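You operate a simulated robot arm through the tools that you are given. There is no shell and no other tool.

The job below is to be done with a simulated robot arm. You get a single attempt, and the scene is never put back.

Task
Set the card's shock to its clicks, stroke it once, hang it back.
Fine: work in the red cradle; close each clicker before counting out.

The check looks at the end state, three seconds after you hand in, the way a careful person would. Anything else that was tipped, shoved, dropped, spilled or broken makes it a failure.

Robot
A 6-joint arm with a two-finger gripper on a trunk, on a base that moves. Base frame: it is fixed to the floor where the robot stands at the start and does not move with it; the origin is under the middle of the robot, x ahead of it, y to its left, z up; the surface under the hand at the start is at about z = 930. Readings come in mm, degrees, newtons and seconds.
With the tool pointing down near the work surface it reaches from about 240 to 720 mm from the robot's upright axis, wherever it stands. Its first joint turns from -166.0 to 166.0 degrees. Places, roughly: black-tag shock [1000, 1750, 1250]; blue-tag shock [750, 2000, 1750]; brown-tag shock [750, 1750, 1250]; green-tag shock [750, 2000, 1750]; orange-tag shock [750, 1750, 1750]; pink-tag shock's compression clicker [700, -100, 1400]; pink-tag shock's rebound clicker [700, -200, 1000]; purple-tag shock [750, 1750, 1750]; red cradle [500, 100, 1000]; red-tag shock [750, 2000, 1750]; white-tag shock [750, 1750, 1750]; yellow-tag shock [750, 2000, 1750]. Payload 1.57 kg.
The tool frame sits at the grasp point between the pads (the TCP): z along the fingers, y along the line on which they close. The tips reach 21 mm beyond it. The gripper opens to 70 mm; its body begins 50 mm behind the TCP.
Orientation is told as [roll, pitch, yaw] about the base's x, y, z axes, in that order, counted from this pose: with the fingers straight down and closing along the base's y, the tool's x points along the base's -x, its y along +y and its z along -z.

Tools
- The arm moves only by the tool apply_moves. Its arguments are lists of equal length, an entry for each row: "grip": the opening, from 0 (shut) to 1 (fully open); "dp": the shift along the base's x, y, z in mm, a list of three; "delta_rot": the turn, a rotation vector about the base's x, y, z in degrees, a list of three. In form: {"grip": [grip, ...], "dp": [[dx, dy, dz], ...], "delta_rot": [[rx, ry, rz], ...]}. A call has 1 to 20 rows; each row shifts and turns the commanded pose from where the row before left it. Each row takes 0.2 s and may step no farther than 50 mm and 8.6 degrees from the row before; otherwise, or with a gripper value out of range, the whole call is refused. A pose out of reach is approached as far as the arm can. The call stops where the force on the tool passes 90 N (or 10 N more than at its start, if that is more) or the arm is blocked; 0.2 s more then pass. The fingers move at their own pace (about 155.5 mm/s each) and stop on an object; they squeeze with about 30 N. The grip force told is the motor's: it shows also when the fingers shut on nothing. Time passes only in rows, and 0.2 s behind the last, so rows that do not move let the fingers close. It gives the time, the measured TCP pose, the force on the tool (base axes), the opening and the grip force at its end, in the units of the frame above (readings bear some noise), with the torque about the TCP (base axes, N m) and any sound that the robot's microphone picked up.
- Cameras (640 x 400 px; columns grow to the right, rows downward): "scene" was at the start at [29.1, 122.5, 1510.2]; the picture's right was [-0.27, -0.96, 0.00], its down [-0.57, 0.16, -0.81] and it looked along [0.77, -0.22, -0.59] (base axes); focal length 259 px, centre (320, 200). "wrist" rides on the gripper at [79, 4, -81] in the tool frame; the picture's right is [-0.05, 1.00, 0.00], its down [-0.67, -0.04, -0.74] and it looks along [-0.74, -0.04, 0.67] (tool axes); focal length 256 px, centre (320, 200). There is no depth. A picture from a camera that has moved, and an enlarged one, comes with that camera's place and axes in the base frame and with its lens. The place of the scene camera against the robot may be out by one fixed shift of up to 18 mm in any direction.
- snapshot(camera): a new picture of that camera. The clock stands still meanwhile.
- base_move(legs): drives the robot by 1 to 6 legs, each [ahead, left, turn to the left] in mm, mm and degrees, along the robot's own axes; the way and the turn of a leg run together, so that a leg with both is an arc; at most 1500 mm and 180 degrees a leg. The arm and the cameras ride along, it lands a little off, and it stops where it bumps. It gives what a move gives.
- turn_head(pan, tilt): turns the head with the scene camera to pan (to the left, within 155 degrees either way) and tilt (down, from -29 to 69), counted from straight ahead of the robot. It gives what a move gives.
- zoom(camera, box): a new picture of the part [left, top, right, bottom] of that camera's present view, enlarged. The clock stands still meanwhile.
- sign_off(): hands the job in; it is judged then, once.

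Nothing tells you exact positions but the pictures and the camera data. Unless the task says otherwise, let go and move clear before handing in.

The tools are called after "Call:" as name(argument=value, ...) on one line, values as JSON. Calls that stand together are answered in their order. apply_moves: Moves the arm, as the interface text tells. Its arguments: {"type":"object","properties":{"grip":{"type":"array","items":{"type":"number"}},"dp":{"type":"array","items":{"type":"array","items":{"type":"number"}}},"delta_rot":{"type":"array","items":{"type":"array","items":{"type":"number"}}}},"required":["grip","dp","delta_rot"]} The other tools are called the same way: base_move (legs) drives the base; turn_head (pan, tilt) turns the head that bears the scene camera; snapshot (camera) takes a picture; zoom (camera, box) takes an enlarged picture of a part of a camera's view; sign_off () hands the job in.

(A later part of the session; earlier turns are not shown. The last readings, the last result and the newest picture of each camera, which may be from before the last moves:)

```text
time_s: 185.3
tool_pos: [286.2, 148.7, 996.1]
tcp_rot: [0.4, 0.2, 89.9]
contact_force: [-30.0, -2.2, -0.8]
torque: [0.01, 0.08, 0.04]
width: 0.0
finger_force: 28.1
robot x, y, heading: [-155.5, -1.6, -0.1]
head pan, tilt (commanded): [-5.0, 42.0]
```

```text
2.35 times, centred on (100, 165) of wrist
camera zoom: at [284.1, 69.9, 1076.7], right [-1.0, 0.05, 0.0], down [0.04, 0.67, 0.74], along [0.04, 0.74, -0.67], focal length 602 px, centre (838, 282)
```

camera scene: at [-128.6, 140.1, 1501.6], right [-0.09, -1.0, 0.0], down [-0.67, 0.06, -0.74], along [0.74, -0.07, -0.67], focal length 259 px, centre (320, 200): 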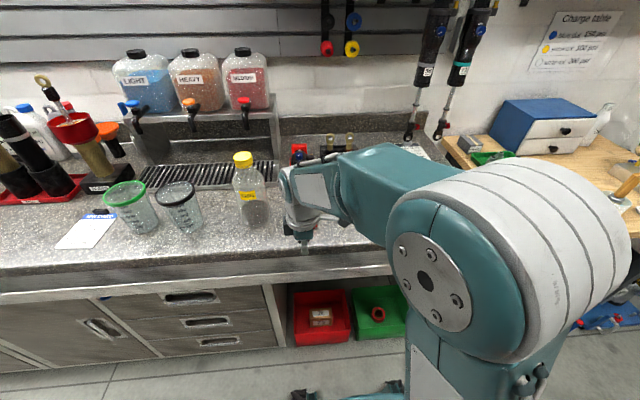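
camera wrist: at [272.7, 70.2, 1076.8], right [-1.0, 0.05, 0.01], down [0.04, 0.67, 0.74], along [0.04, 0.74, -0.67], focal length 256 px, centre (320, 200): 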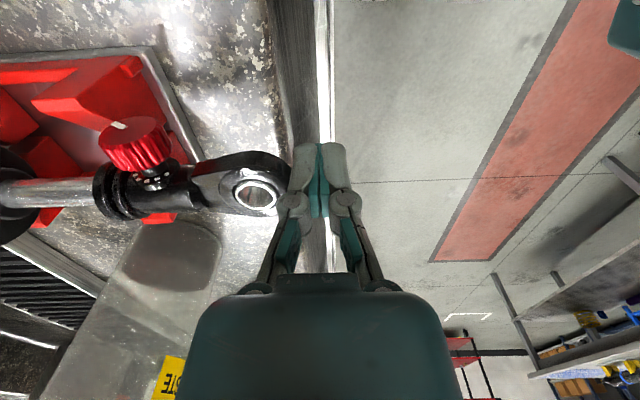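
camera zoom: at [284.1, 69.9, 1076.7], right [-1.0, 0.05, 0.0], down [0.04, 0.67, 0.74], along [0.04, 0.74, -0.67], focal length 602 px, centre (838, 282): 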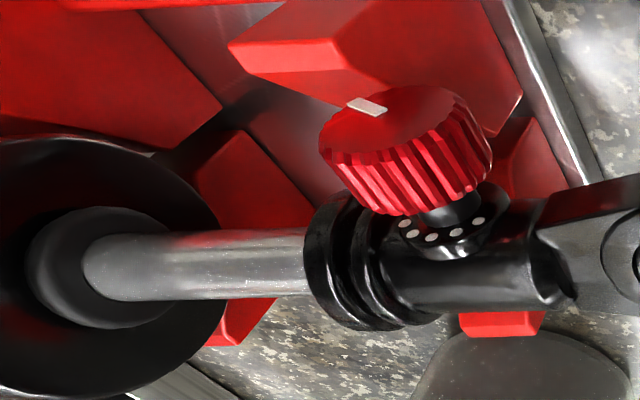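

Call:
apply_moves(grip=[0, 0, 0, 0, 0], dp=[[2, 0, 0.5], [2, 0, 0.5], [2, 0, 0.5], [2, 0, 0], [0, 0, 0]], delta_rot=[[0, 0, 0], [0, 0, 0], [0, 0, 0], [0, 0, 0], [0, 0, 0]])

Call:
zoom(camera="wrist", box=[0, 80, 200, 250])

```text
time_s: 186.5
tool_pos: [294.6, 148.4, 999.3]
tcp_rot: [0.4, 0.2, 90.1]
contact_force: [-30.9, -0.3, -5.5]
torque: [0.01, 0.13, 0.11]
width: 0.1
finger_force: 28.7
robot x, y, heading: [-154.3, 3.6, -0.4]
head pan, tilt (commanded): [-5.0, 42.0]
```

```text
2.35 times, centred on (100, 165) of wrist
camera zoom: at [293.0, 69.8, 1079.6], right [-1.0, 0.05, 0.01], down [0.04, 0.67, 0.74], along [0.04, 0.74, -0.67], focal length 602 px, centre (838, 282)
```

zoom: 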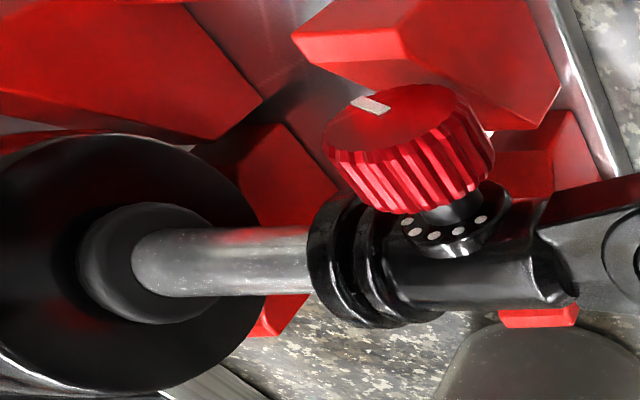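

Call:
apply_moves(grip=[0, 0, 0, 0, 0, 0, 0], dp=[[2.5, 0.1, 0.2], [2.5, 0.1, 0], [2.5, 0.1, 0], [2.5, 0.1, 0], [2.5, 0, 0], [2.5, 0, 0], [0, 0, 0]], delta_rot=[[0, 0, 0], [0, 0, 0], [0, 0, 0], [0, 0, 0], [0, 0, 0], [0, 0, 0], [0, 0, 0]])

Call:
snapshot(camera="wrist")

Call:
zoom(camera="wrist", box=[0, 80, 200, 250])

```text
time_s: 188.1
tool_pos: [310.5, 147.7, 997.8]
tcp_rot: [0.4, 0.2, 90.1]
contact_force: [-32.2, 0.0, -5.1]
torque: [-0.02, 0.18, 0.09]
width: 0.1
finger_force: 28.0
robot x, y, heading: [-154.7, 0.9, -0.1]
head pan, tilt (commanded): [-5.0, 42.0]
```

```text
taken
camera wrist: at [307.7, 69.6, 1079.0], right [-1.0, 0.05, 0.01], down [0.04, 0.67, 0.74], along [0.04, 0.74, -0.67], focal length 256 px, centre (320, 200)
```

wrist: 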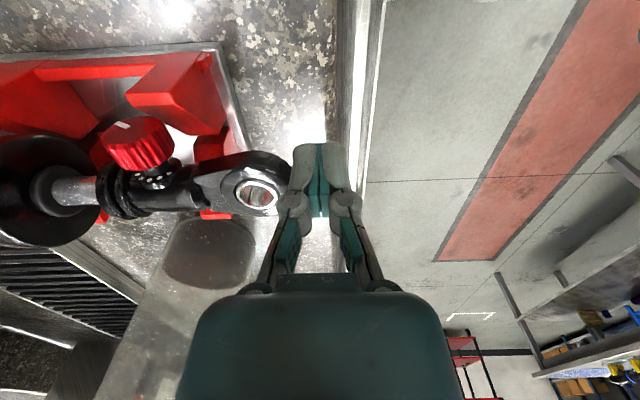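

```text
2.35 times, centred on (100, 165) of wrist
camera zoom: at [307.7, 69.6, 1079.0], right [-1.0, 0.05, 0.01], down [0.04, 0.67, 0.74], along [0.04, 0.74, -0.67], focal length 602 px, centre (838, 282)
```

zoom: 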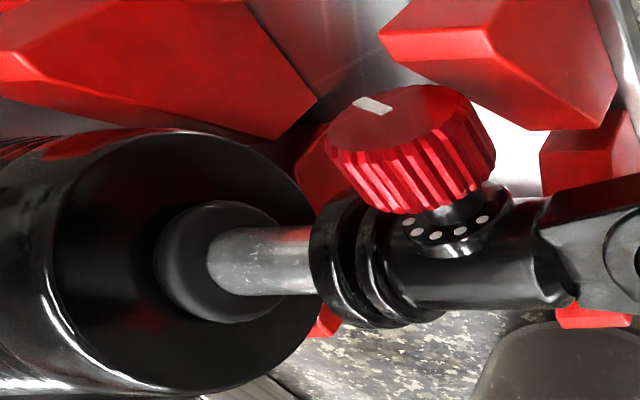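

Call:
apply_moves(grip=[0, 0, 0, 0, 0, 0], dp=[[2, 0.1, 0], [2, 0.1, 0], [2, 0, 0], [2, 0, 0], [2, 0, 0], [0, 0, 0]], delta_rot=[[0, 0, 0], [0, 0, 0], [0, 0, 0], [0, 0, 0], [0, 0, 0], [0, 0, 0]])

Call:
zoom(camera="wrist", box=[0, 80, 200, 250])

```text
time_s: 189.5
tool_pos: [319.5, 149.3, 998.1]
tcp_rot: [0.3, 0.0, 90.0]
contact_force: [-32.2, 0.2, -4.7]
torque: [-0.01, 0.18, 0.12]
width: 0.2
finger_force: 28.5
robot x, y, heading: [-157.1, 3.0, -0.0]
head pan, tilt (commanded): [-5.0, 42.0]
```

```text
2.35 times, centred on (100, 165) of wrist
camera zoom: at [317.3, 70.2, 1079.6], right [-1.0, 0.05, 0.01], down [0.04, 0.67, 0.74], along [0.04, 0.74, -0.67], focal length 602 px, centre (838, 282)
```

zoom: 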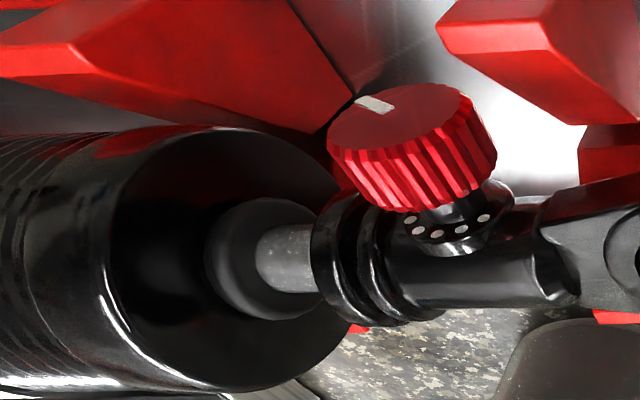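

Call:
apply_moves(grip=[0, 0, 0, 0, 0], dp=[[2, 0, 0], [2, 0, 0], [2, 0, 0], [2, 0, 0], [0, 0, 0]], delta_rot=[[0, 0, 0], [0, 0, 0], [0, 0, 0], [0, 0, 0], [0, 0, 0]])

Call:
zoom(camera="wrist", box=[0, 80, 200, 250])

```text
time_s: 190.7
tool_pos: [327.2, 149.8, 997.3]
tcp_rot: [0.4, 0.1, 90.0]
contact_force: [-32.7, -2.6, -2.0]
torque: [-0.06, 0.16, 0.09]
width: 0.1
finger_force: 28.7
robot x, y, heading: [-156.4, 1.5, -0.4]
head pan, tilt (commanded): [-5.0, 42.0]
```

```text
2.35 times, centred on (100, 165) of wrist
camera zoom: at [325.2, 69.9, 1078.8], right [-1.0, 0.05, 0.01], down [0.04, 0.67, 0.74], along [0.04, 0.74, -0.67], focal length 602 px, centre (838, 282)
```

zoom: 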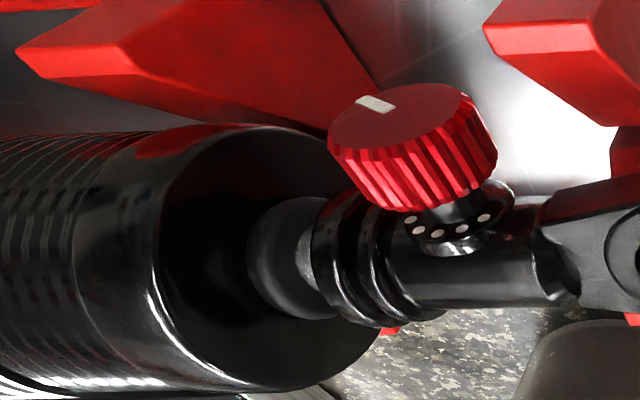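

Call:
apply_moves(grip=[0, 0, 0, 0], dp=[[2, 0, 0], [2, 0, 0], [1, 0, 0], [0, 0, 0]], delta_rot=[[0, 0, 0], [0, 0, 0], [0, 0, 0], [0, 0, 0]])

Call:
zoom(camera="wrist", box=[0, 80, 200, 250])

```text
time_s: 191.7
tool_pos: [331.6, 150.1, 998.4]
tcp_rot: [0.3, 0.2, 90.0]
contact_force: [-33.2, -6.2, 0.9]
torque: [-0.02, 0.12, 0.05]
width: 0.2
finger_force: 28.7
robot x, y, heading: [-156.6, -1.8, -0.1]
head pan, tilt (commanded): [-5.0, 42.0]
```

```text
2.35 times, centred on (100, 165) of wrist
camera zoom: at [330.3, 70.7, 1079.3], right [-1.0, 0.05, 0.01], down [0.04, 0.67, 0.74], along [0.04, 0.74, -0.67], focal length 602 px, centre (838, 282)
```

zoom: 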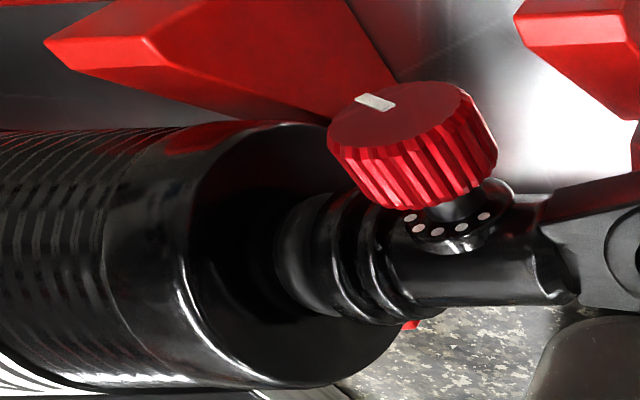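

Essentially full stroke. Now let it extend slowly by backing off in contact.

Call:
apply_moves(grip=[0, 0, 0, 0, 0, 0], dp=[[-2, 0, 0], [-2, 0, 0], [-2, 0, 0], [-2, 0, 0], [-2, 0, 0], [0, 0, 0]], delta_rot=[[0, 0, 0], [0, 0, 0], [0, 0, 0], [0, 0, 0], [0, 0, 0], [0, 0, 0]])

Call:
snapshot(camera="wrist")

```text
time_s: 193.1
tool_pos: [323.1, 151.3, 998.0]
tcp_rot: [0.3, 0.1, 90.0]
contact_force: [-18.6, -3.5, 3.1]
torque: [0.0, 0.07, 0.05]
width: 0.1
finger_force: 28.2
robot x, y, heading: [-158.8, 1.7, -0.3]
head pan, tilt (commanded): [-5.0, 42.0]
```

```text
taken
camera wrist: at [321.0, 70.8, 1078.9], right [-1.0, 0.05, 0.0], down [0.04, 0.67, 0.74], along [0.04, 0.74, -0.67], focal length 256 px, centre (320, 200)
```

wrist: 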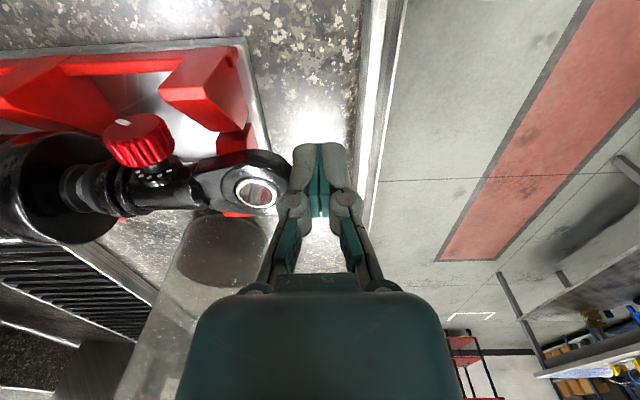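

It follows on its own with ~19 N. Continue releasing.

Call:
apply_moves(grip=[0, 0, 0, 0, 0, 0, 0, 0, 0, 0, 0, 0], dp=[[-3, 0, 0], [-3, 0, 0], [-3, 0, 0], [-3, 0, 0], [-3, 0, 0], [-3, 0, 0], [-3, 0, 0], [-3, 0, 0], [-3, 0, 0], [-3, 0, 0], [-3, 0, 0], [0, 0, 0]], delta_rot=[[0, 0, 0], [0, 0, 0], [0, 0, 0], [0, 0, 0], [0, 0, 0], [0, 0, 0], [0, 0, 0], [0, 0, 0], [0, 0, 0], [0, 0, 0], [0, 0, 0], [0, 0, 0]])

Call:
snapshot(camera="wrist")

Call:
apply_moves(grip=[0, 0, 0, 0, 0, 0, 0, 0, 0, 0, 0, 0], dp=[[-3, 0, 0], [-3, 0, 0], [-3, 0, 0], [-3, 0, 0], [-3, 0, 0], [-3, 0, 0], [-3, 0, 0], [-3, 0, 0], [-3, 0, 0], [-3, 0, 0], [-3, 0, 0], [0, 0, 0]], delta_rot=[[0, 0, 0], [0, 0, 0], [0, 0, 0], [0, 0, 0], [0, 0, 0], [0, 0, 0], [0, 0, 0], [0, 0, 0], [0, 0, 0], [0, 0, 0], [0, 0, 0], [0, 0, 0]])

Call:
snapshot(camera="wrist")

```text
time_s: 195.7
tool_pos: [288.9, 150.0, 997.6]
tcp_rot: [0.4, 0.2, 90.0]
contact_force: [-17.0, -1.7, 2.1]
torque: [-0.02, 0.03, 0.02]
width: 0.0
finger_force: 28.9
robot x, y, heading: [-156.9, 1.3, -0.3]
head pan, tilt (commanded): [-5.0, 42.0]
```

```text
taken
camera wrist: at [288.2, 71.1, 1078.7], right [-1.0, 0.05, 0.01], down [0.04, 0.67, 0.74], along [0.04, 0.74, -0.67], focal length 256 px, centre (320, 200)
```

wrist: 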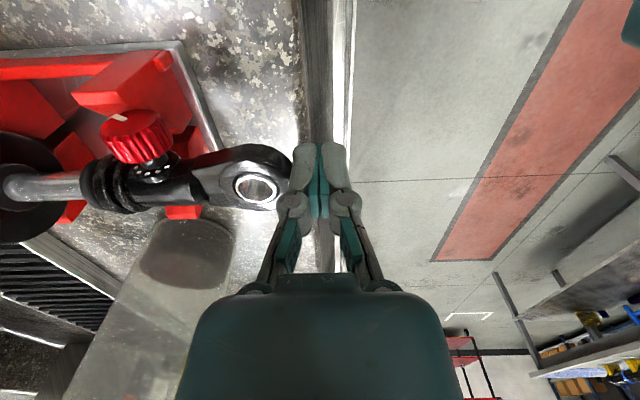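

```text
time_s: 198.3
tool_pos: [256.3, 150.6, 998.2]
tcp_rot: [0.3, 0.2, 90.0]
contact_force: [-14.1, -1.0, 3.3]
torque: [0.0, 0.05, 0.03]
width: 0.0
finger_force: 28.3
robot x, y, heading: [-157.6, 3.0, -0.1]
head pan, tilt (commanded): [-5.0, 42.0]
```

```text
taken
camera wrist: at [254.8, 71.0, 1079.1], right [-1.0, 0.05, 0.01], down [0.04, 0.67, 0.74], along [0.04, 0.74, -0.67], focal length 256 px, centre (320, 200)
```

wrist: 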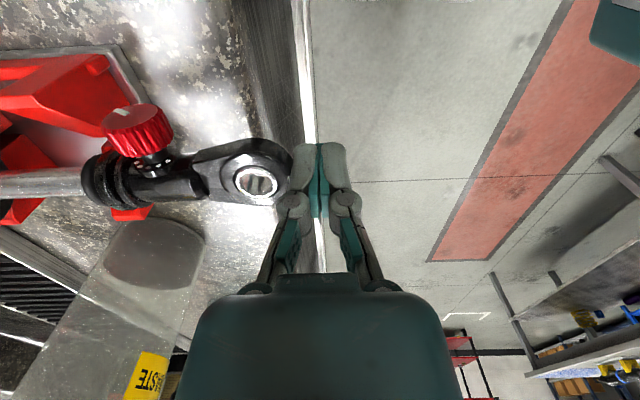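

Call:
apply_moves(grip=[0, 0, 0, 0, 0, 0, 0, 0, 0, 0, 0, 0], dp=[[-3, 0, -0.4], [-3, 0, -0.4], [-3, 0, -0.4], [-3, 0, -0.4], [-3, 0, -0.4], [-3, 0, -0.4], [-3, 0, -0.4], [-3, 0, -0.4], [-3, 0, -0.4], [-3, 0, -0.4], [-3, 0, 0], [0, 0, 0]], delta_rot=[[0, 0, 0], [0, 0, 0], [0, 0, 0], [0, 0, 0], [0, 0, 0], [0, 0, 0], [0, 0, 0], [0, 0, 0], [0, 0, 0], [0, 0, 0], [0, 0, 0], [0, 0, 0]])

Call:
apply_moves(grip=[0, 0, 0, 0, 0], dp=[[-3, 0, 0], [-3, 0, 0], [-3, 0, 0], [-3, 0, 0], [0, 0, 0]], delta_rot=[[0, 0, 0], [0, 0, 0], [0, 0, 0], [0, 0, 0], [0, 0, 0]])

Call:
snapshot(camera="wrist")

```text
time_s: 200.9
tool_pos: [224.6, 151.6, 994.9]
tcp_rot: [0.3, 0.2, 90.0]
contact_force: [-8.8, 0.5, 4.2]
torque: [0.0, 0.01, -0.02]
width: 0.2
finger_force: 28.4
robot x, y, heading: [-154.5, -1.9, -0.1]
head pan, tilt (commanded): [-5.0, 42.0]
```

```text
time_s: 202.1
tool_pos: [215.3, 151.2, 995.6]
tcp_rot: [0.1, 0.1, 90.0]
contact_force: [-0.4, 0.5, 0.4]
torque: [0.02, 0.01, 0.02]
width: 0.2
finger_force: 27.8
robot x, y, heading: [-150.8, 0.4, -0.3]
head pan, tilt (commanded): [-5.0, 42.0]
```

```text
taken
camera wrist: at [211.4, 71.6, 1076.1], right [-1.0, 0.05, 0.0], down [0.04, 0.67, 0.74], along [0.04, 0.74, -0.67], focal length 256 px, centre (320, 200)
```

wrist: 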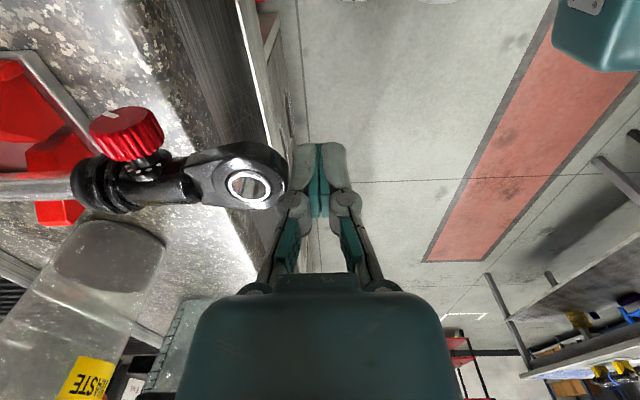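

Stroke done and the shaft is back out. Retract, rise, and inspect everything.

Call:
apply_moves(grip=[0, 0, 0, 0, 0.5, 0.6, 0.6, 0.6], dp=[[-15, 0, 5], [-15, 0, 20], [0, 0, 40], [0, 0, 40], [0, 0, 0], [0, 0, 0], [0, 0, 0], [0, 0, 0]], delta_rot=[[0, 0, 0], [0, 0, 0], [0, 0, 0], [0, 0, -7.5], [0, 0, -7.5], [0, 0, -7.5], [0, 0, -7.5], [0, 0, -7.5]])

Call:
apply_moves(grip=[1, 1, 1, 1, 1, 1, 1, 1, 1, 1], dp=[[0, 0, 20], [10, 0, 20], [20, 0, 10], [20, 0, 10], [20, 0, 0], [20, 0, 0], [20, 0, 0], [20, 0, 0], [0, 0, 0], [0, 0, 0]], delta_rot=[[0, 0, -7.5], [0, 0, -7.5], [0, 0, -7.5], [0, 0, -7.5], [0, 0, -7.5], [0, 0, -7.5], [0, 0, -7.5], [0, 0, 0], [0, 0, 0], [0, 0, 0]])

Call:
snapshot(camera="wrist")

Call:
snapshot(camera="scene")

```text
time_s: 203.9
tool_pos: [183.3, 148.8, 1099.2]
tcp_rot: [0.1, 0.1, 52.4]
contact_force: [0.0, 0.2, 0.1]
torque: [0.04, 0.01, 0.0]
width: 42.1
finger_force: 0.1
robot x, y, heading: [-152.6, 1.3, -0.2]
head pan, tilt (commanded): [-5.0, 42.0]
```

```text
time_s: 206.1
tool_pos: [313.8, 151.4, 1159.8]
tcp_rot: [0.1, 0.2, -0.2]
contact_force: [-0.4, -1.3, -0.2]
torque: [0.03, 0.0, 0.0]
width: 70.0
finger_force: 0.0
robot x, y, heading: [-154.3, 3.9, -0.2]
head pan, tilt (commanded): [-5.0, 42.0]
```

```text
taken
camera wrist: at [235.7, 155.0, 1240.3], right [0.05, 1.0, 0.0], down [0.67, -0.04, 0.74], along [0.74, -0.04, -0.67], focal length 256 px, centre (320, 200)
```

wrist: 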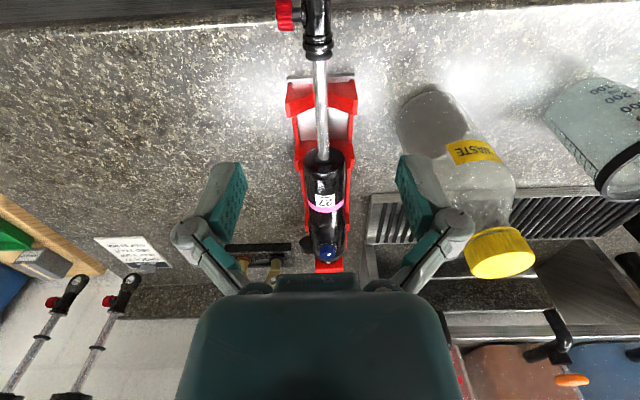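

```text
taken
camera scene: at [-126.8, 140.0, 1501.6], right [-0.09, -1.0, 0.0], down [-0.67, 0.06, -0.74], along [0.74, -0.07, -0.67], focal length 259 px, centre (320, 200)
```

scene: 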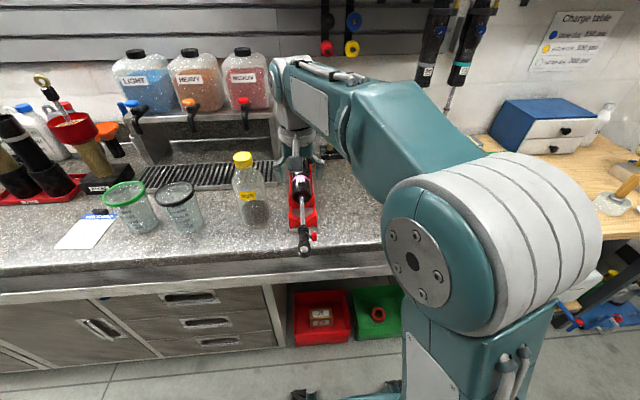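

Call:
zoom(camera="wrist", box=[270, 140, 390, 280])

Call:
zoom(camera="wrist", box=[260, 0, 380, 160])

Call:
zoom(camera="scene", box=[270, 150, 340, 260])

```text
2.86 times, centred on (330, 210) of wrist
camera zoom: at [235.7, 155.0, 1240.3], right [0.05, 1.0, 0.0], down [0.67, -0.04, 0.74], along [0.74, -0.04, -0.67], focal length 731 px, centre (291, 171)
```

zoom: 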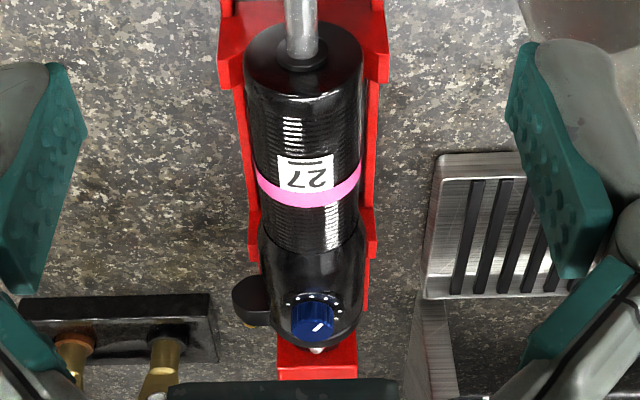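

```text
2.50 times, centred on (320, 80) of wrist
camera zoom: at [235.7, 155.0, 1240.3], right [0.05, 1.0, 0.0], down [0.67, -0.04, 0.74], along [0.74, -0.04, -0.67], focal length 640 px, centre (320, 500)
```

zoom: 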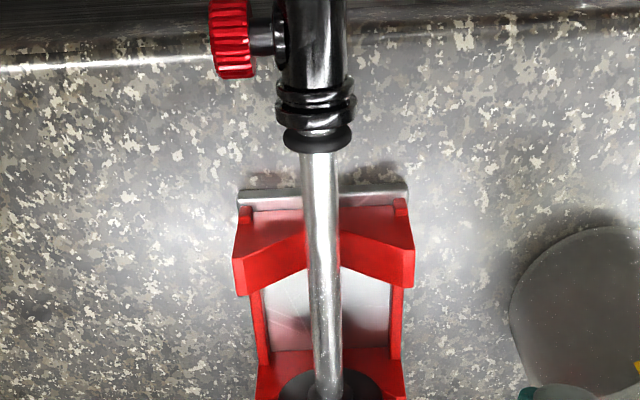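

```text
3.64 times, centred on (305, 205) of scene
camera zoom: at [-126.8, 140.0, 1501.6], right [-0.09, -1.0, 0.0], down [-0.67, 0.06, -0.74], along [0.74, -0.07, -0.67], focal length 942 px, centre (374, 182)
```

zoom: 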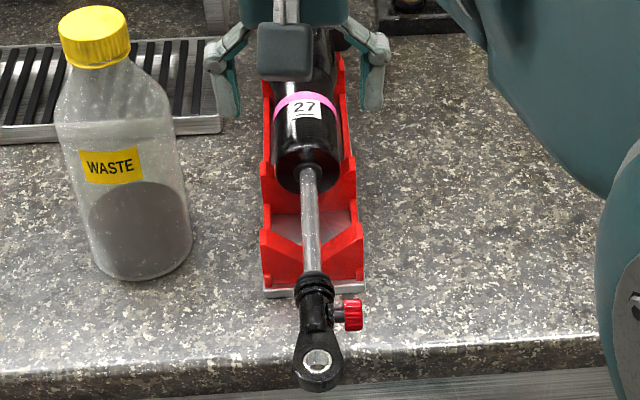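

The ring has been pushed to the nut, shaft out, and the dials look right. Move to a closer view of the dial to confirm its setting and the shock's roll before regripping.

Call:
apply_moves(grip=[1, 1, 1, 1, 1, 1, 1, 1], dp=[[22, -0.3, 0], [22, -0.3, 0], [22, -0.3, 0], [22, -0.3, 0], [22, -0.3, 0], [22, -0.3, 0], [22, 0, 0], [18, 0, -10]], delta_rot=[[0, 0, 0], [0, 0, 0], [0, 0, 0], [0, 0, 0], [0, 0, 0], [0, 0, 0], [0, 0, 0], [0, 0, 0]])

Call:
zoom(camera="wrist", box=[270, 130, 390, 205])

Call:
snapshot(camera="wrist")

```text
time_s: 207.9
tool_pos: [486.3, 148.7, 1149.6]
tcp_rot: [0.1, 0.1, -0.1]
contact_force: [-0.1, 0.2, 0.6]
torque: [0.0, -0.04, 0.0]
width: 70.2
finger_force: 0.0
robot x, y, heading: [-152.5, 2.1, -0.0]
head pan, tilt (commanded): [-5.0, 42.0]
```

```text
5.33 times, centred on (330, 168) of wrist
camera zoom: at [408.8, 152.6, 1230.4], right [0.05, 1.0, 0.0], down [0.67, -0.04, 0.74], along [0.74, -0.04, -0.67], focal length 1365 px, centre (267, 373)
```

zoom: 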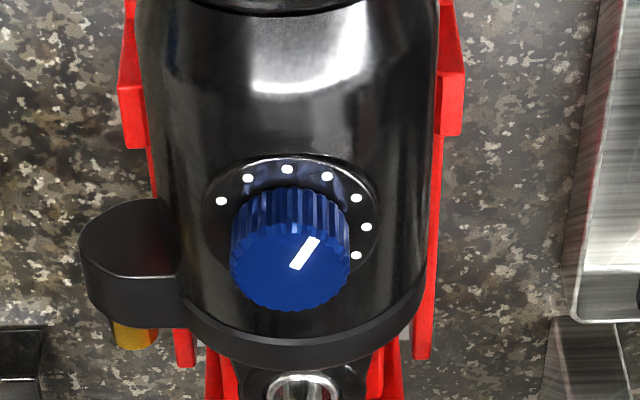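

```text
taken
camera wrist: at [408.8, 152.6, 1230.4], right [0.05, 1.0, 0.0], down [0.67, -0.04, 0.74], along [0.74, -0.04, -0.67], focal length 256 px, centre (320, 200)
```

wrist: 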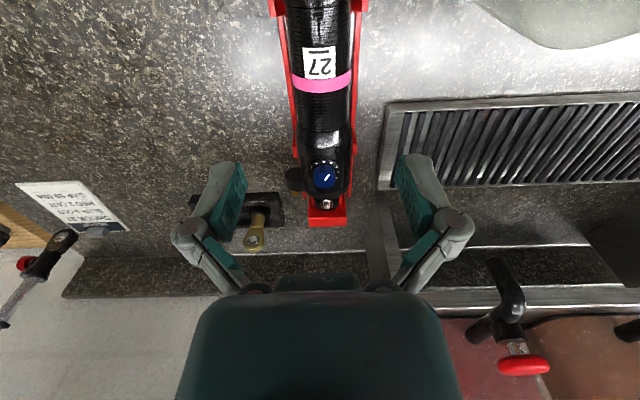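

Blue pointer still on the fifth dot and the shock's roll is near zero. Now move above the original grip spot (x≈522) with a −1.6° pitch to match the body's tilt.

Call:
apply_moves(grip=[1, 1, 1, 1, 1, 1], dp=[[12, 0, -15], [12, 0, -20], [12, 0, -20], [0, 0, -20], [0, 0, 0], [0, 0, 0]], delta_rot=[[0, -1.6, 0], [0, 0, 0], [0, 0, 0], [0, 0, 0], [0, 0, 0], [0, 0, 0]])

Call:
snapshot(camera="wrist")

```text
time_s: 209.3
tool_pos: [520.5, 149.4, 1070.8]
tcp_rot: [0.0, -1.4, 0.1]
contact_force: [-0.1, 0.5, 0.2]
torque: [-0.02, 0.0, 0.03]
width: 70.0
finger_force: 0.1
robot x, y, heading: [-154.3, -0.4, -0.1]
head pan, tilt (commanded): [-5.0, 42.0]
```

```text
taken
camera wrist: at [441.0, 152.6, 1150.6], right [0.05, 1.0, 0.0], down [0.65, -0.04, 0.76], along [0.76, -0.04, -0.65], focal length 256 px, centre (320, 200)
```

wrist: 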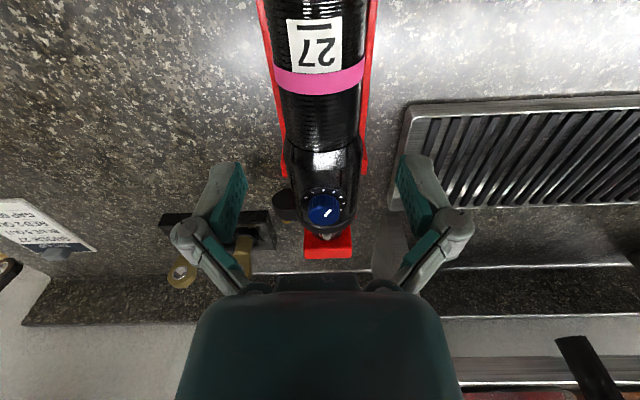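

Call:
apply_moves(grip=[1, 1, 1, 1, 1, 1], dp=[[0.5, 0.6, -20], [0, 0, -20], [0, 0, -15], [0, 0, -12], [0, 0, -7], [0, 0, 0]], delta_rot=[[0, 0, 0], [0, 0, 0], [0, 0, 0], [0, 0, 0], [0, 0, 0], [0, 0, 0]])

Call:
snapshot(camera="wrist")

```text
time_s: 210.7
tool_pos: [522.3, 149.0, 999.9]
tcp_rot: [0.1, -1.6, 0.0]
contact_force: [0.0, 0.4, 0.9]
torque: [0.0, 0.01, 0.01]
width: 69.7
finger_force: 0.1
robot x, y, heading: [-155.9, 3.1, -0.1]
head pan, tilt (commanded): [-5.0, 42.0]
```

```text
taken
camera wrist: at [442.5, 152.4, 1078.2], right [0.05, 1.0, 0.0], down [0.65, -0.04, 0.76], along [0.76, -0.04, -0.65], focal length 256 px, centre (320, 200)
```

wrist: 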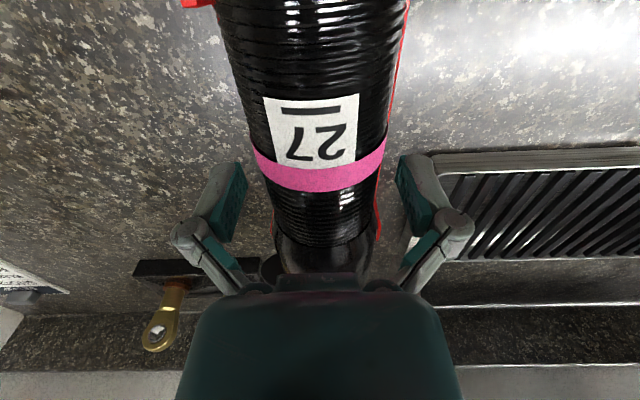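

Call:
apply_moves(grip=[1, 1, 0.8, 0.6, 0.3, 0, 0], dp=[[0, 0.4, -2], [0, 0, -2], [0, 0, 0], [0, 0, 0], [0, 0, 0], [0, 0, 0], [0, 0, 0]], delta_rot=[[0, 0, 0], [0, 0, 0], [0, 0, 0], [0, 0, 0], [0, 0, 0], [0, 0, 0], [0, 0, 0]])

Call:
snapshot(camera="wrist")

```text
time_s: 212.3
tool_pos: [521.4, 148.4, 996.4]
tcp_rot: [0.1, -1.6, -0.2]
contact_force: [-0.2, -3.3, 3.6]
torque: [-0.01, 0.13, -0.42]
width: 52.7
finger_force: 30.2
robot x, y, heading: [-154.9, -1.1, -0.1]
head pan, tilt (commanded): [-5.0, 42.0]
```

```text
taken
camera wrist: at [442.4, 153.0, 1075.2], right [0.05, 1.0, 0.0], down [0.65, -0.04, 0.76], along [0.76, -0.04, -0.65], focal length 256 px, centre (320, 200)
```

wrist: 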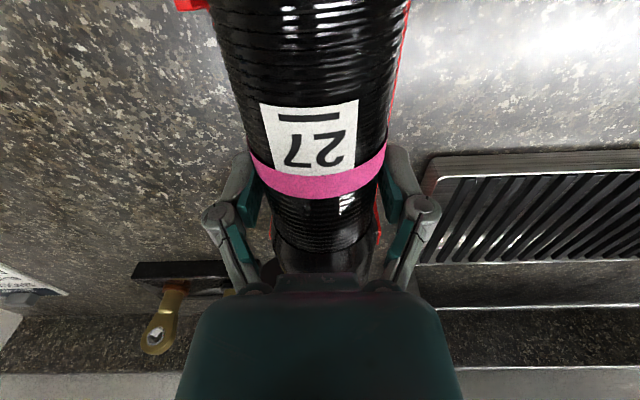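

The label sits ~12 px low versus the original grip, meaning ~3° pitch mismatch. Reopen, rotate +3°, and regrip.

Call:
apply_moves(grip=[0.5, 0.9, 1, 1, 0.8, 0.6, 0.3, 0, 0], dp=[[0, 0, 0], [0, 0, 0], [0, 0, 0], [0, 0.3, 1], [0, 0, 0], [0, 0, 0], [0, 0, 0], [0, 0, 0], [0, 0, 0]], delta_rot=[[0, 0, 0], [0, 0, 0], [0, 1.5, 0], [0, 1.4, 0], [0, 0, 0], [0, 0, 0], [0, 0, 0], [0, 0, 0], [0, 0, 0]])

Call:
snapshot(camera="wrist")

```text
time_s: 214.3
tool_pos: [523.7, 149.5, 998.0]
tcp_rot: [0.1, 1.4, -0.1]
contact_force: [1.4, -4.3, 5.8]
torque: [-0.06, 0.3, -0.58]
width: 52.8
finger_force: 30.1
robot x, y, heading: [-154.4, -1.1, -0.4]
head pan, tilt (commanded): [-5.0, 42.0]
```

```text
taken
camera wrist: at [446.7, 153.0, 1080.3], right [0.05, 1.0, 0.0], down [0.68, -0.04, 0.73], along [0.73, -0.04, -0.68], focal length 256 px, centre (320, 200)
```

wrist: 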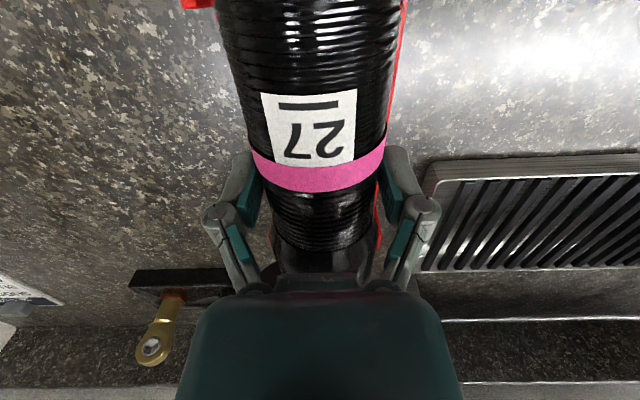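

Matches the original grip view now. Lift straight up off the pin.

Call:
apply_moves(grip=[0, 0, 0, 0, 0, 0, 0], dp=[[0, 0, 2], [0, 0, 3], [0, 0, 5], [0, 0, 5], [0, 0, 5], [0, 0, 5], [0, 0, 5]], delta_rot=[[0, 0, 0], [0, 0, 0], [0, 0, 0], [0, 0, 0], [0, 0, 0], [0, 0, 0], [0, 0, 0]])

Call:
snapshot(camera="wrist")

Call:
snapshot(camera="scene")

```text
time_s: 215.9
tool_pos: [523.7, 150.5, 1026.5]
tcp_rot: [-0.1, 1.4, 0.0]
contact_force: [0.3, -0.4, -11.0]
torque: [0.0, -0.38, -0.03]
width: 52.8
finger_force: 29.8
robot x, y, heading: [-156.4, 1.9, -0.1]
head pan, tilt (commanded): [-5.0, 42.0]
```

```text
taken
camera wrist: at [447.0, 154.1, 1109.5], right [0.05, 1.0, 0.0], down [0.69, -0.04, 0.73], along [0.73, -0.04, -0.69], focal length 256 px, centre (320, 200)
```

wrist: 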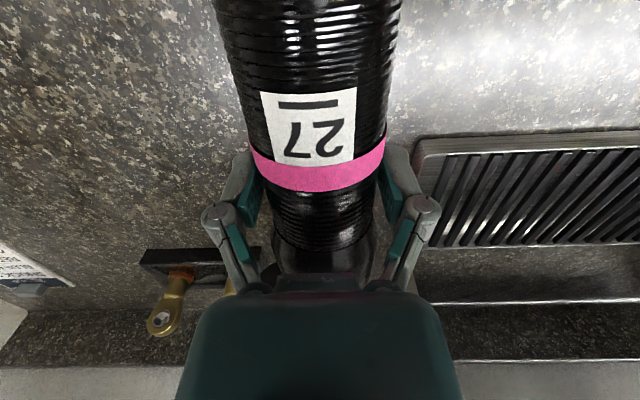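

```text
taken
camera scene: at [-124.7, 140.5, 1501.5], right [-0.09, -1.0, 0.0], down [-0.67, 0.06, -0.74], along [0.74, -0.07, -0.67], focal length 259 px, centre (320, 200)
```

scene: 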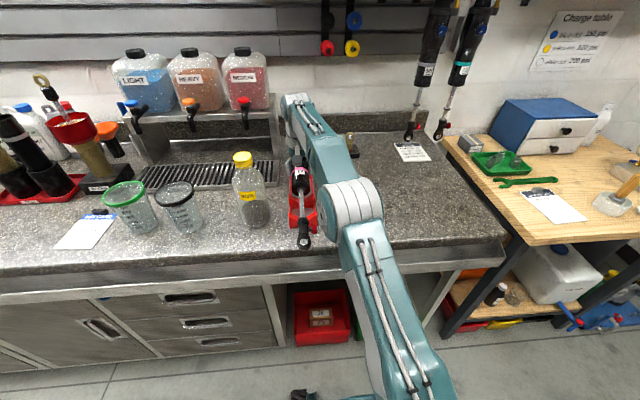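

Clean lift, no slip. Raise it, retract, then drive the base forward again to reach the hook.

Call:
apply_moves(grip=[0, 0, 0, 0, 0, 0, 0, 0, 0, 0, 0, 0, 0, 0, 0, 0], dp=[[0, 0, 15], [0, 0, 25], [0, 0, 30], [0, 0, 30], [0, 0, 30], [0, 0, 25], [-8, 0, 15], [-15, 0, 0], [-20, 0, 0], [-20, 0, 0], [-20, 0, 0], [-20, 0, 0], [-20, 0, 0], [-15, 0, 0], [-8, 0, 0], [0, 0, 0]], delta_rot=[[0, 0, 0], [0, 0, 0], [0, 0, 0], [0, 0, 0], [0, 0, 0], [0, 0, 0], [0, 0, 0], [0, 0, 0], [0, 0, 0], [0, 0, 0], [0, 0, 0], [0, 0, 0], [0, 0, 0], [0, 0, 0], [0, 0, 0], [0, 0, 0]])

Call:
snapshot(camera="scene")

Call:
snapshot(camera="wrist")

```text
time_s: 219.3
tool_pos: [334.3, 141.9, 1174.9]
tcp_rot: [0.1, 1.4, 0.0]
contact_force: [0.4, -0.2, -11.1]
torque: [0.0, -0.38, 0.01]
width: 52.4
finger_force: 30.3
out of reach, approached as far as the arm can: row 3, 4, 5, 6
robot x, y, heading: [-155.3, 0.2, -0.1]
head pan, tilt (commanded): [-5.0, 42.0]
```

```text
taken
camera scene: at [-126.2, 140.2, 1501.5], right [-0.09, -1.0, 0.0], down [-0.67, 0.06, -0.74], along [0.74, -0.07, -0.67], focal length 259 px, centre (320, 200)
```

scene: 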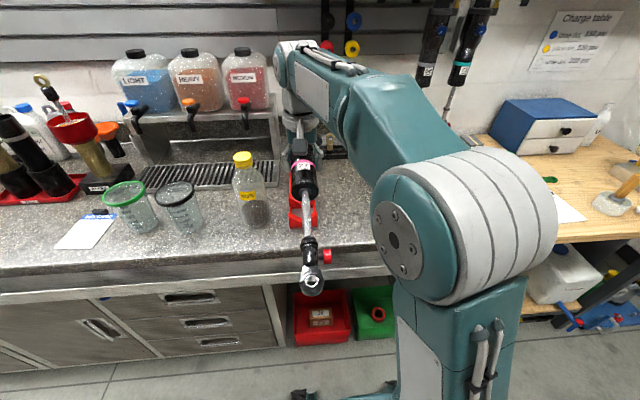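

```text
taken
camera wrist: at [258.5, 145.9, 1258.4], right [0.05, 1.0, 0.0], down [0.68, -0.04, 0.73], along [0.73, -0.04, -0.69], focal length 256 px, centre (320, 200)
```

wrist: 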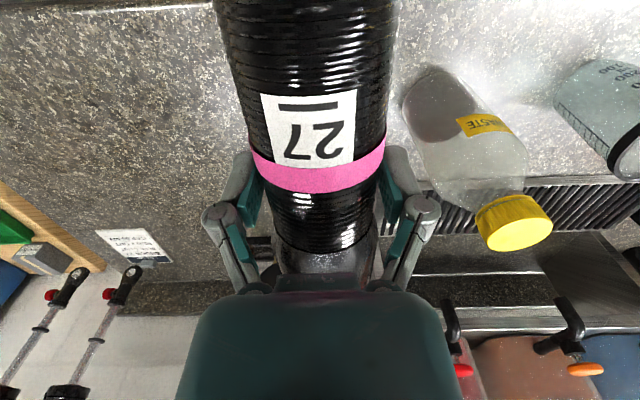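

Call:
base_move(legs=[[155, 0, 0]])

Call:
turn_head(pan=-20, tilt=22)

Call:
snapshot(camera="scene")

```text
time_s: 220.7
tool_pos: [488.8, 143.5, 1175.7]
tcp_rot: [0.0, 1.5, 0.2]
contact_force: [-0.3, -0.2, -11.5]
torque: [0.04, -0.37, 0.06]
width: 52.7
finger_force: 30.0
robot x, y, heading: [-1.4, -4.2, -0.2]
head pan, tilt (commanded): [-5.0, 42.0]
```

```text
time_s: 221.5
tool_pos: [489.4, 142.1, 1176.9]
tcp_rot: [0.1, 1.4, 0.1]
contact_force: [0.5, -0.6, -10.8]
torque: [0.03, -0.37, -0.01]
width: 52.9
finger_force: 30.7
robot x, y, heading: [-0.4, -1.3, -0.2]
head pan, tilt (commanded): [-20.0, 22.0]
```

```text
taken
camera scene: at [32.0, 115.6, 1532.6], right [-0.34, -0.94, 0.0], down [-0.35, 0.13, -0.93], along [0.87, -0.32, -0.38], focal length 259 px, centre (320, 200)
```

scene: 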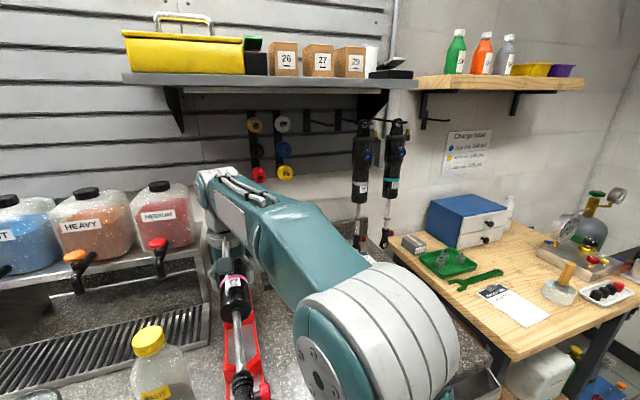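

Base is back at the start. Rotate the shock upright in stages while moving toward the hook side.

Call:
apply_moves(grip=[0, 0, 0, 0, 0, 0, 0, 0], dp=[[0, -5, 10], [0, -10, 15], [0, -15, 15], [0, -20, 15], [0, -20, 15], [0, -20, 15], [0, -20, 10], [0, -20, 0]], delta_rot=[[0, -4, 0], [0, -6, 0], [0, -7, 0], [0, -7, 0], [0, -7, 0], [0, -7, 0], [0, -6, 0], [0, -4, 0]])

Call:
snapshot(camera="scene")

```text
time_s: 223.3
tool_pos: [485.7, 12.3, 1270.6]
tcp_rot: [-0.1, -46.6, 0.4]
contact_force: [-0.2, -0.7, -10.5]
torque: [0.0, -0.19, 0.02]
width: 52.8
finger_force: 30.0
robot x, y, heading: [0.6, 2.8, -0.1]
head pan, tilt (commanded): [-20.0, 22.0]
```

```text
taken
camera scene: at [31.2, 114.1, 1532.8], right [-0.34, -0.94, 0.0], down [-0.35, 0.13, -0.93], along [0.87, -0.32, -0.38], focal length 259 px, centre (320, 200)
```

scene: 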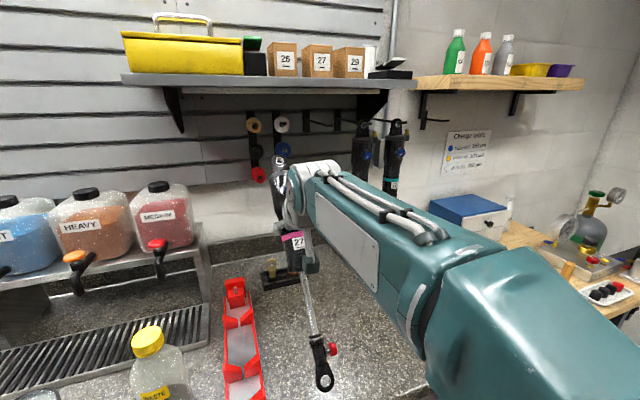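

Call:
apply_moves(grip=[0, 0, 0, 0, 0, 0, 0, 0], dp=[[5, -18, 5], [6, -20, 5], [6, -20, 5], [6, -20, 5], [6, -20, 3], [6, -20, 0], [6, -20, 0], [6, -20, 0]], delta_rot=[[0, -5.4, 0], [0, -5.4, 0], [0, -5.4, 0], [0, -5.4, 0], [0, -5.4, 0], [0, -5.4, 0], [0, -5.4, 0], [0, -5.4, 0]])

Call:
snapshot(camera="scene")

Call:
snapshot(camera="wrist")

```text
time_s: 225.1
tool_pos: [535.3, -146.0, 1292.7]
tcp_rot: [-34.0, -89.8, 34.1]
contact_force: [-0.2, -0.1, -9.7]
torque: [-0.02, 0.07, -0.02]
width: 52.8
finger_force: 30.1
robot x, y, heading: [0.3, 2.9, 0.2]
head pan, tilt (commanded): [-20.0, 22.0]
```

```text
taken
camera scene: at [31.6, 112.9, 1532.9], right [-0.34, -0.94, 0.0], down [-0.35, 0.13, -0.93], along [0.87, -0.32, -0.38], focal length 259 px, centre (320, 200)
```

scene: 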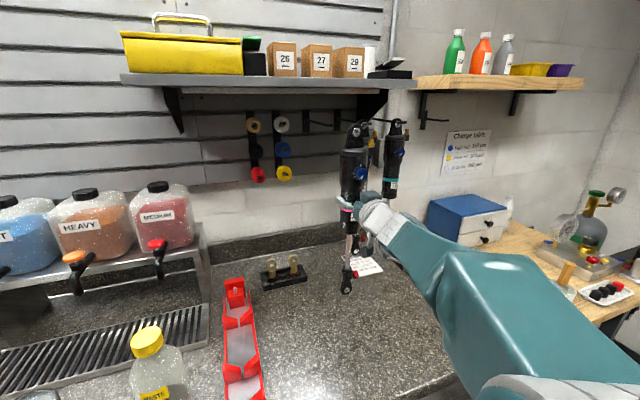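

```text
taken
camera wrist: at [454.8, -141.3, 1214.2], right [0.0, 1.0, 0.05], down [-0.74, -0.03, 0.67], along [0.67, -0.04, 0.74], focal length 256 px, centre (320, 200)
```

wrist: 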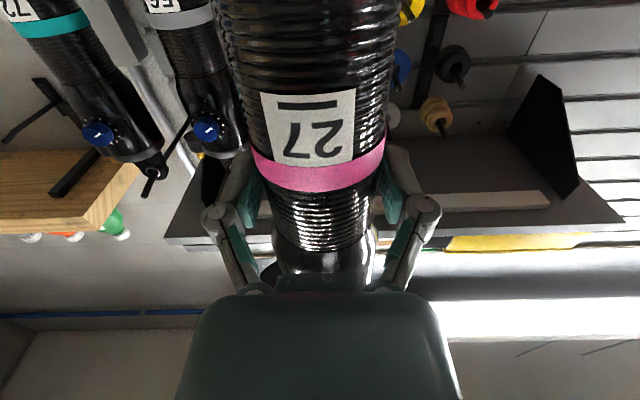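

Call:
zoom(camera="scene", box=[310, 100, 440, 300])

Call:
zoom(camera="scene", box=[320, 105, 420, 165])

```text
2.00 times, centred on (375, 200) of scene
camera zoom: at [31.6, 112.9, 1532.9], right [-0.34, -0.94, 0.0], down [-0.35, 0.13, -0.93], along [0.87, -0.32, -0.38], focal length 518 px, centre (210, 200)
```

zoom: 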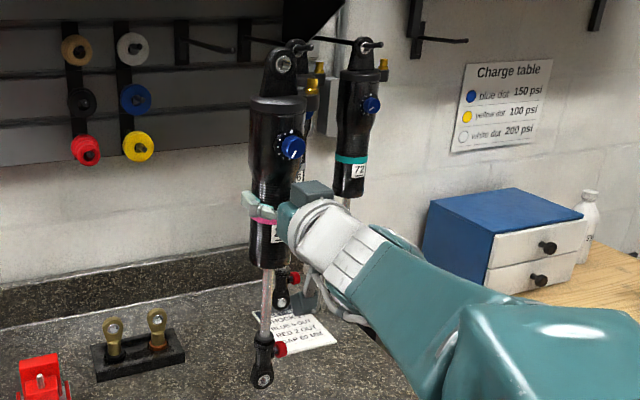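

```text
6.40 times, centred on (370, 135) of scene
camera zoom: at [31.6, 112.9, 1532.9], right [-0.34, -0.94, 0.0], down [-0.35, 0.13, -0.93], along [0.87, -0.32, -0.38], focal length 1657 px, centre (0, 616)
```

zoom: 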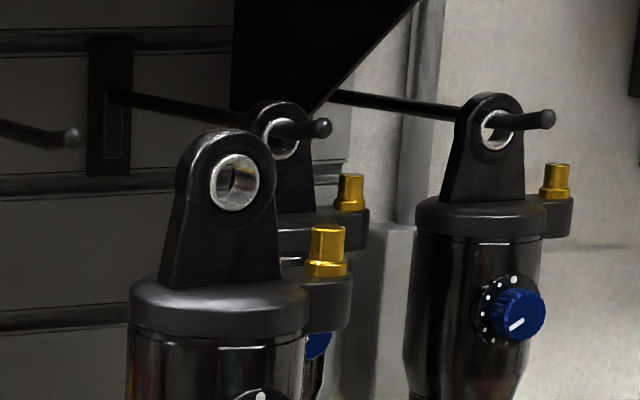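

Shock is vertical; the empty peg is visible. Move to a pre-insert position just short of the peg tip.

Call:
apply_moves(grip=[0, 0, 0, 0, 0], dp=[[20, -1, 0], [25, -1, 0], [25, -1, 0], [20, 0, 0], [0, 0, 0]], delta_rot=[[0, 0, 0], [0, 0, 0], [0, 0, 0], [0, 0, 0], [0, 0, 0]])

Call:
apply_moves(grip=[0], dp=[[0, 0, 0]], delta_rot=[[0, 0, 0]])

Call:
zoom(camera="scene", box=[290, 100, 370, 150])

Call:
snapshot(camera="wrist")

```text
time_s: 226.3
tool_pos: [626.4, -149.8, 1294.9]
tcp_rot: [-43.8, -89.8, 43.9]
contact_force: [0.7, 0.5, -11.0]
torque: [-0.02, 0.08, 0.02]
width: 52.5
finger_force: 29.9
robot x, y, heading: [-0.8, 0.9, 0.2]
head pan, tilt (commanded): [-20.0, 22.0]
```

```text
time_s: 226.7
tool_pos: [625.3, -148.2, 1293.5]
tcp_rot: [-40.6, -89.7, 40.9]
contact_force: [-0.5, 0.3, -10.0]
torque: [0.03, 0.07, 0.01]
width: 52.9
finger_force: 30.4
robot x, y, heading: [-3.2, -0.8, -0.1]
head pan, tilt (commanded): [-20.0, 22.0]
```

```text
8.00 times, centred on (330, 125) of scene
camera zoom: at [32.2, 113.4, 1532.9], right [-0.34, -0.94, 0.0], down [-0.35, 0.13, -0.93], along [0.87, -0.32, -0.38], focal length 2072 px, centre (240, 800)
```

zoom: 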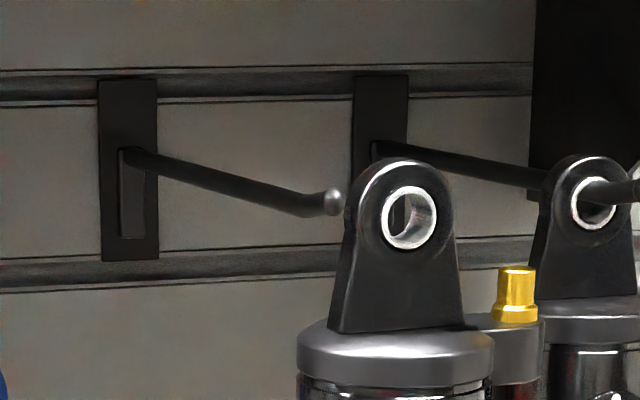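

```text
taken
camera wrist: at [545.5, -145.5, 1214.7], right [0.0, 1.0, 0.05], down [-0.74, -0.03, 0.67], along [0.67, -0.04, 0.74], focal length 256 px, centre (320, 200)
```

wrist: 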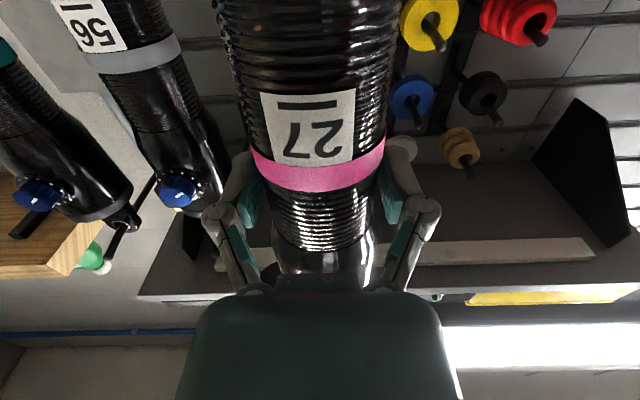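

The peg has a slightly upturned tip. Align height to the removal height (z≈1290.5) and y, then verify.

Call:
apply_moves(grip=[0, 0, 0, 0], dp=[[0, -1.4, -3.4], [10, 0, 0], [10, 0, 0], [0, 0, 0]], delta_rot=[[0, 0, 0], [0, 0, 0], [0, 0, 0], [0, 0, 0]])

Call:
apply_moves(grip=[0], dp=[[0, 0, 0]], delta_rot=[[0, 0, 0]])

Call:
zoom(camera="scene", box=[290, 100, 370, 150])

```text
time_s: 227.7
tool_pos: [643.9, -150.4, 1290.4]
tcp_rot: [-39.3, -89.7, 39.2]
contact_force: [0.5, -1.1, -11.5]
torque: [0.0, 0.08, 0.03]
width: 52.8
finger_force: 29.9
robot x, y, heading: [1.1, 0.2, 0.0]
head pan, tilt (commanded): [-20.0, 22.0]
```

```text
time_s: 228.1
tool_pos: [643.9, -150.1, 1290.7]
tcp_rot: [-40.6, -89.6, 40.7]
contact_force: [-0.2, 0.0, -11.3]
torque: [0.01, 0.1, 0.0]
width: 52.6
finger_force: 29.9
robot x, y, heading: [-1.9, -1.5, 0.1]
head pan, tilt (commanded): [-20.0, 22.0]
```

```text
8.00 times, centred on (330, 125) of scene
camera zoom: at [32.3, 113.4, 1532.8], right [-0.34, -0.94, 0.0], down [-0.35, 0.13, -0.93], along [0.87, -0.32, -0.38], focal length 2072 px, centre (240, 800)
```

zoom: 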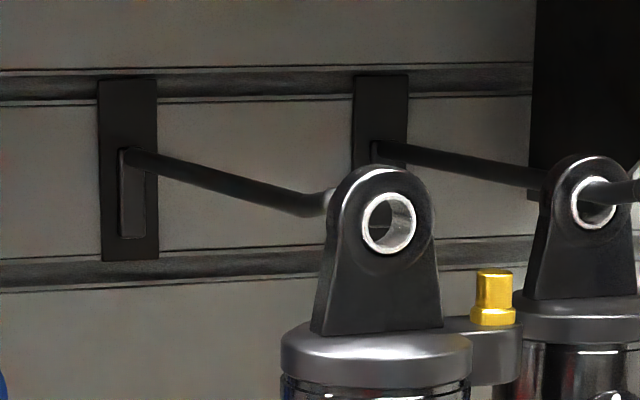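

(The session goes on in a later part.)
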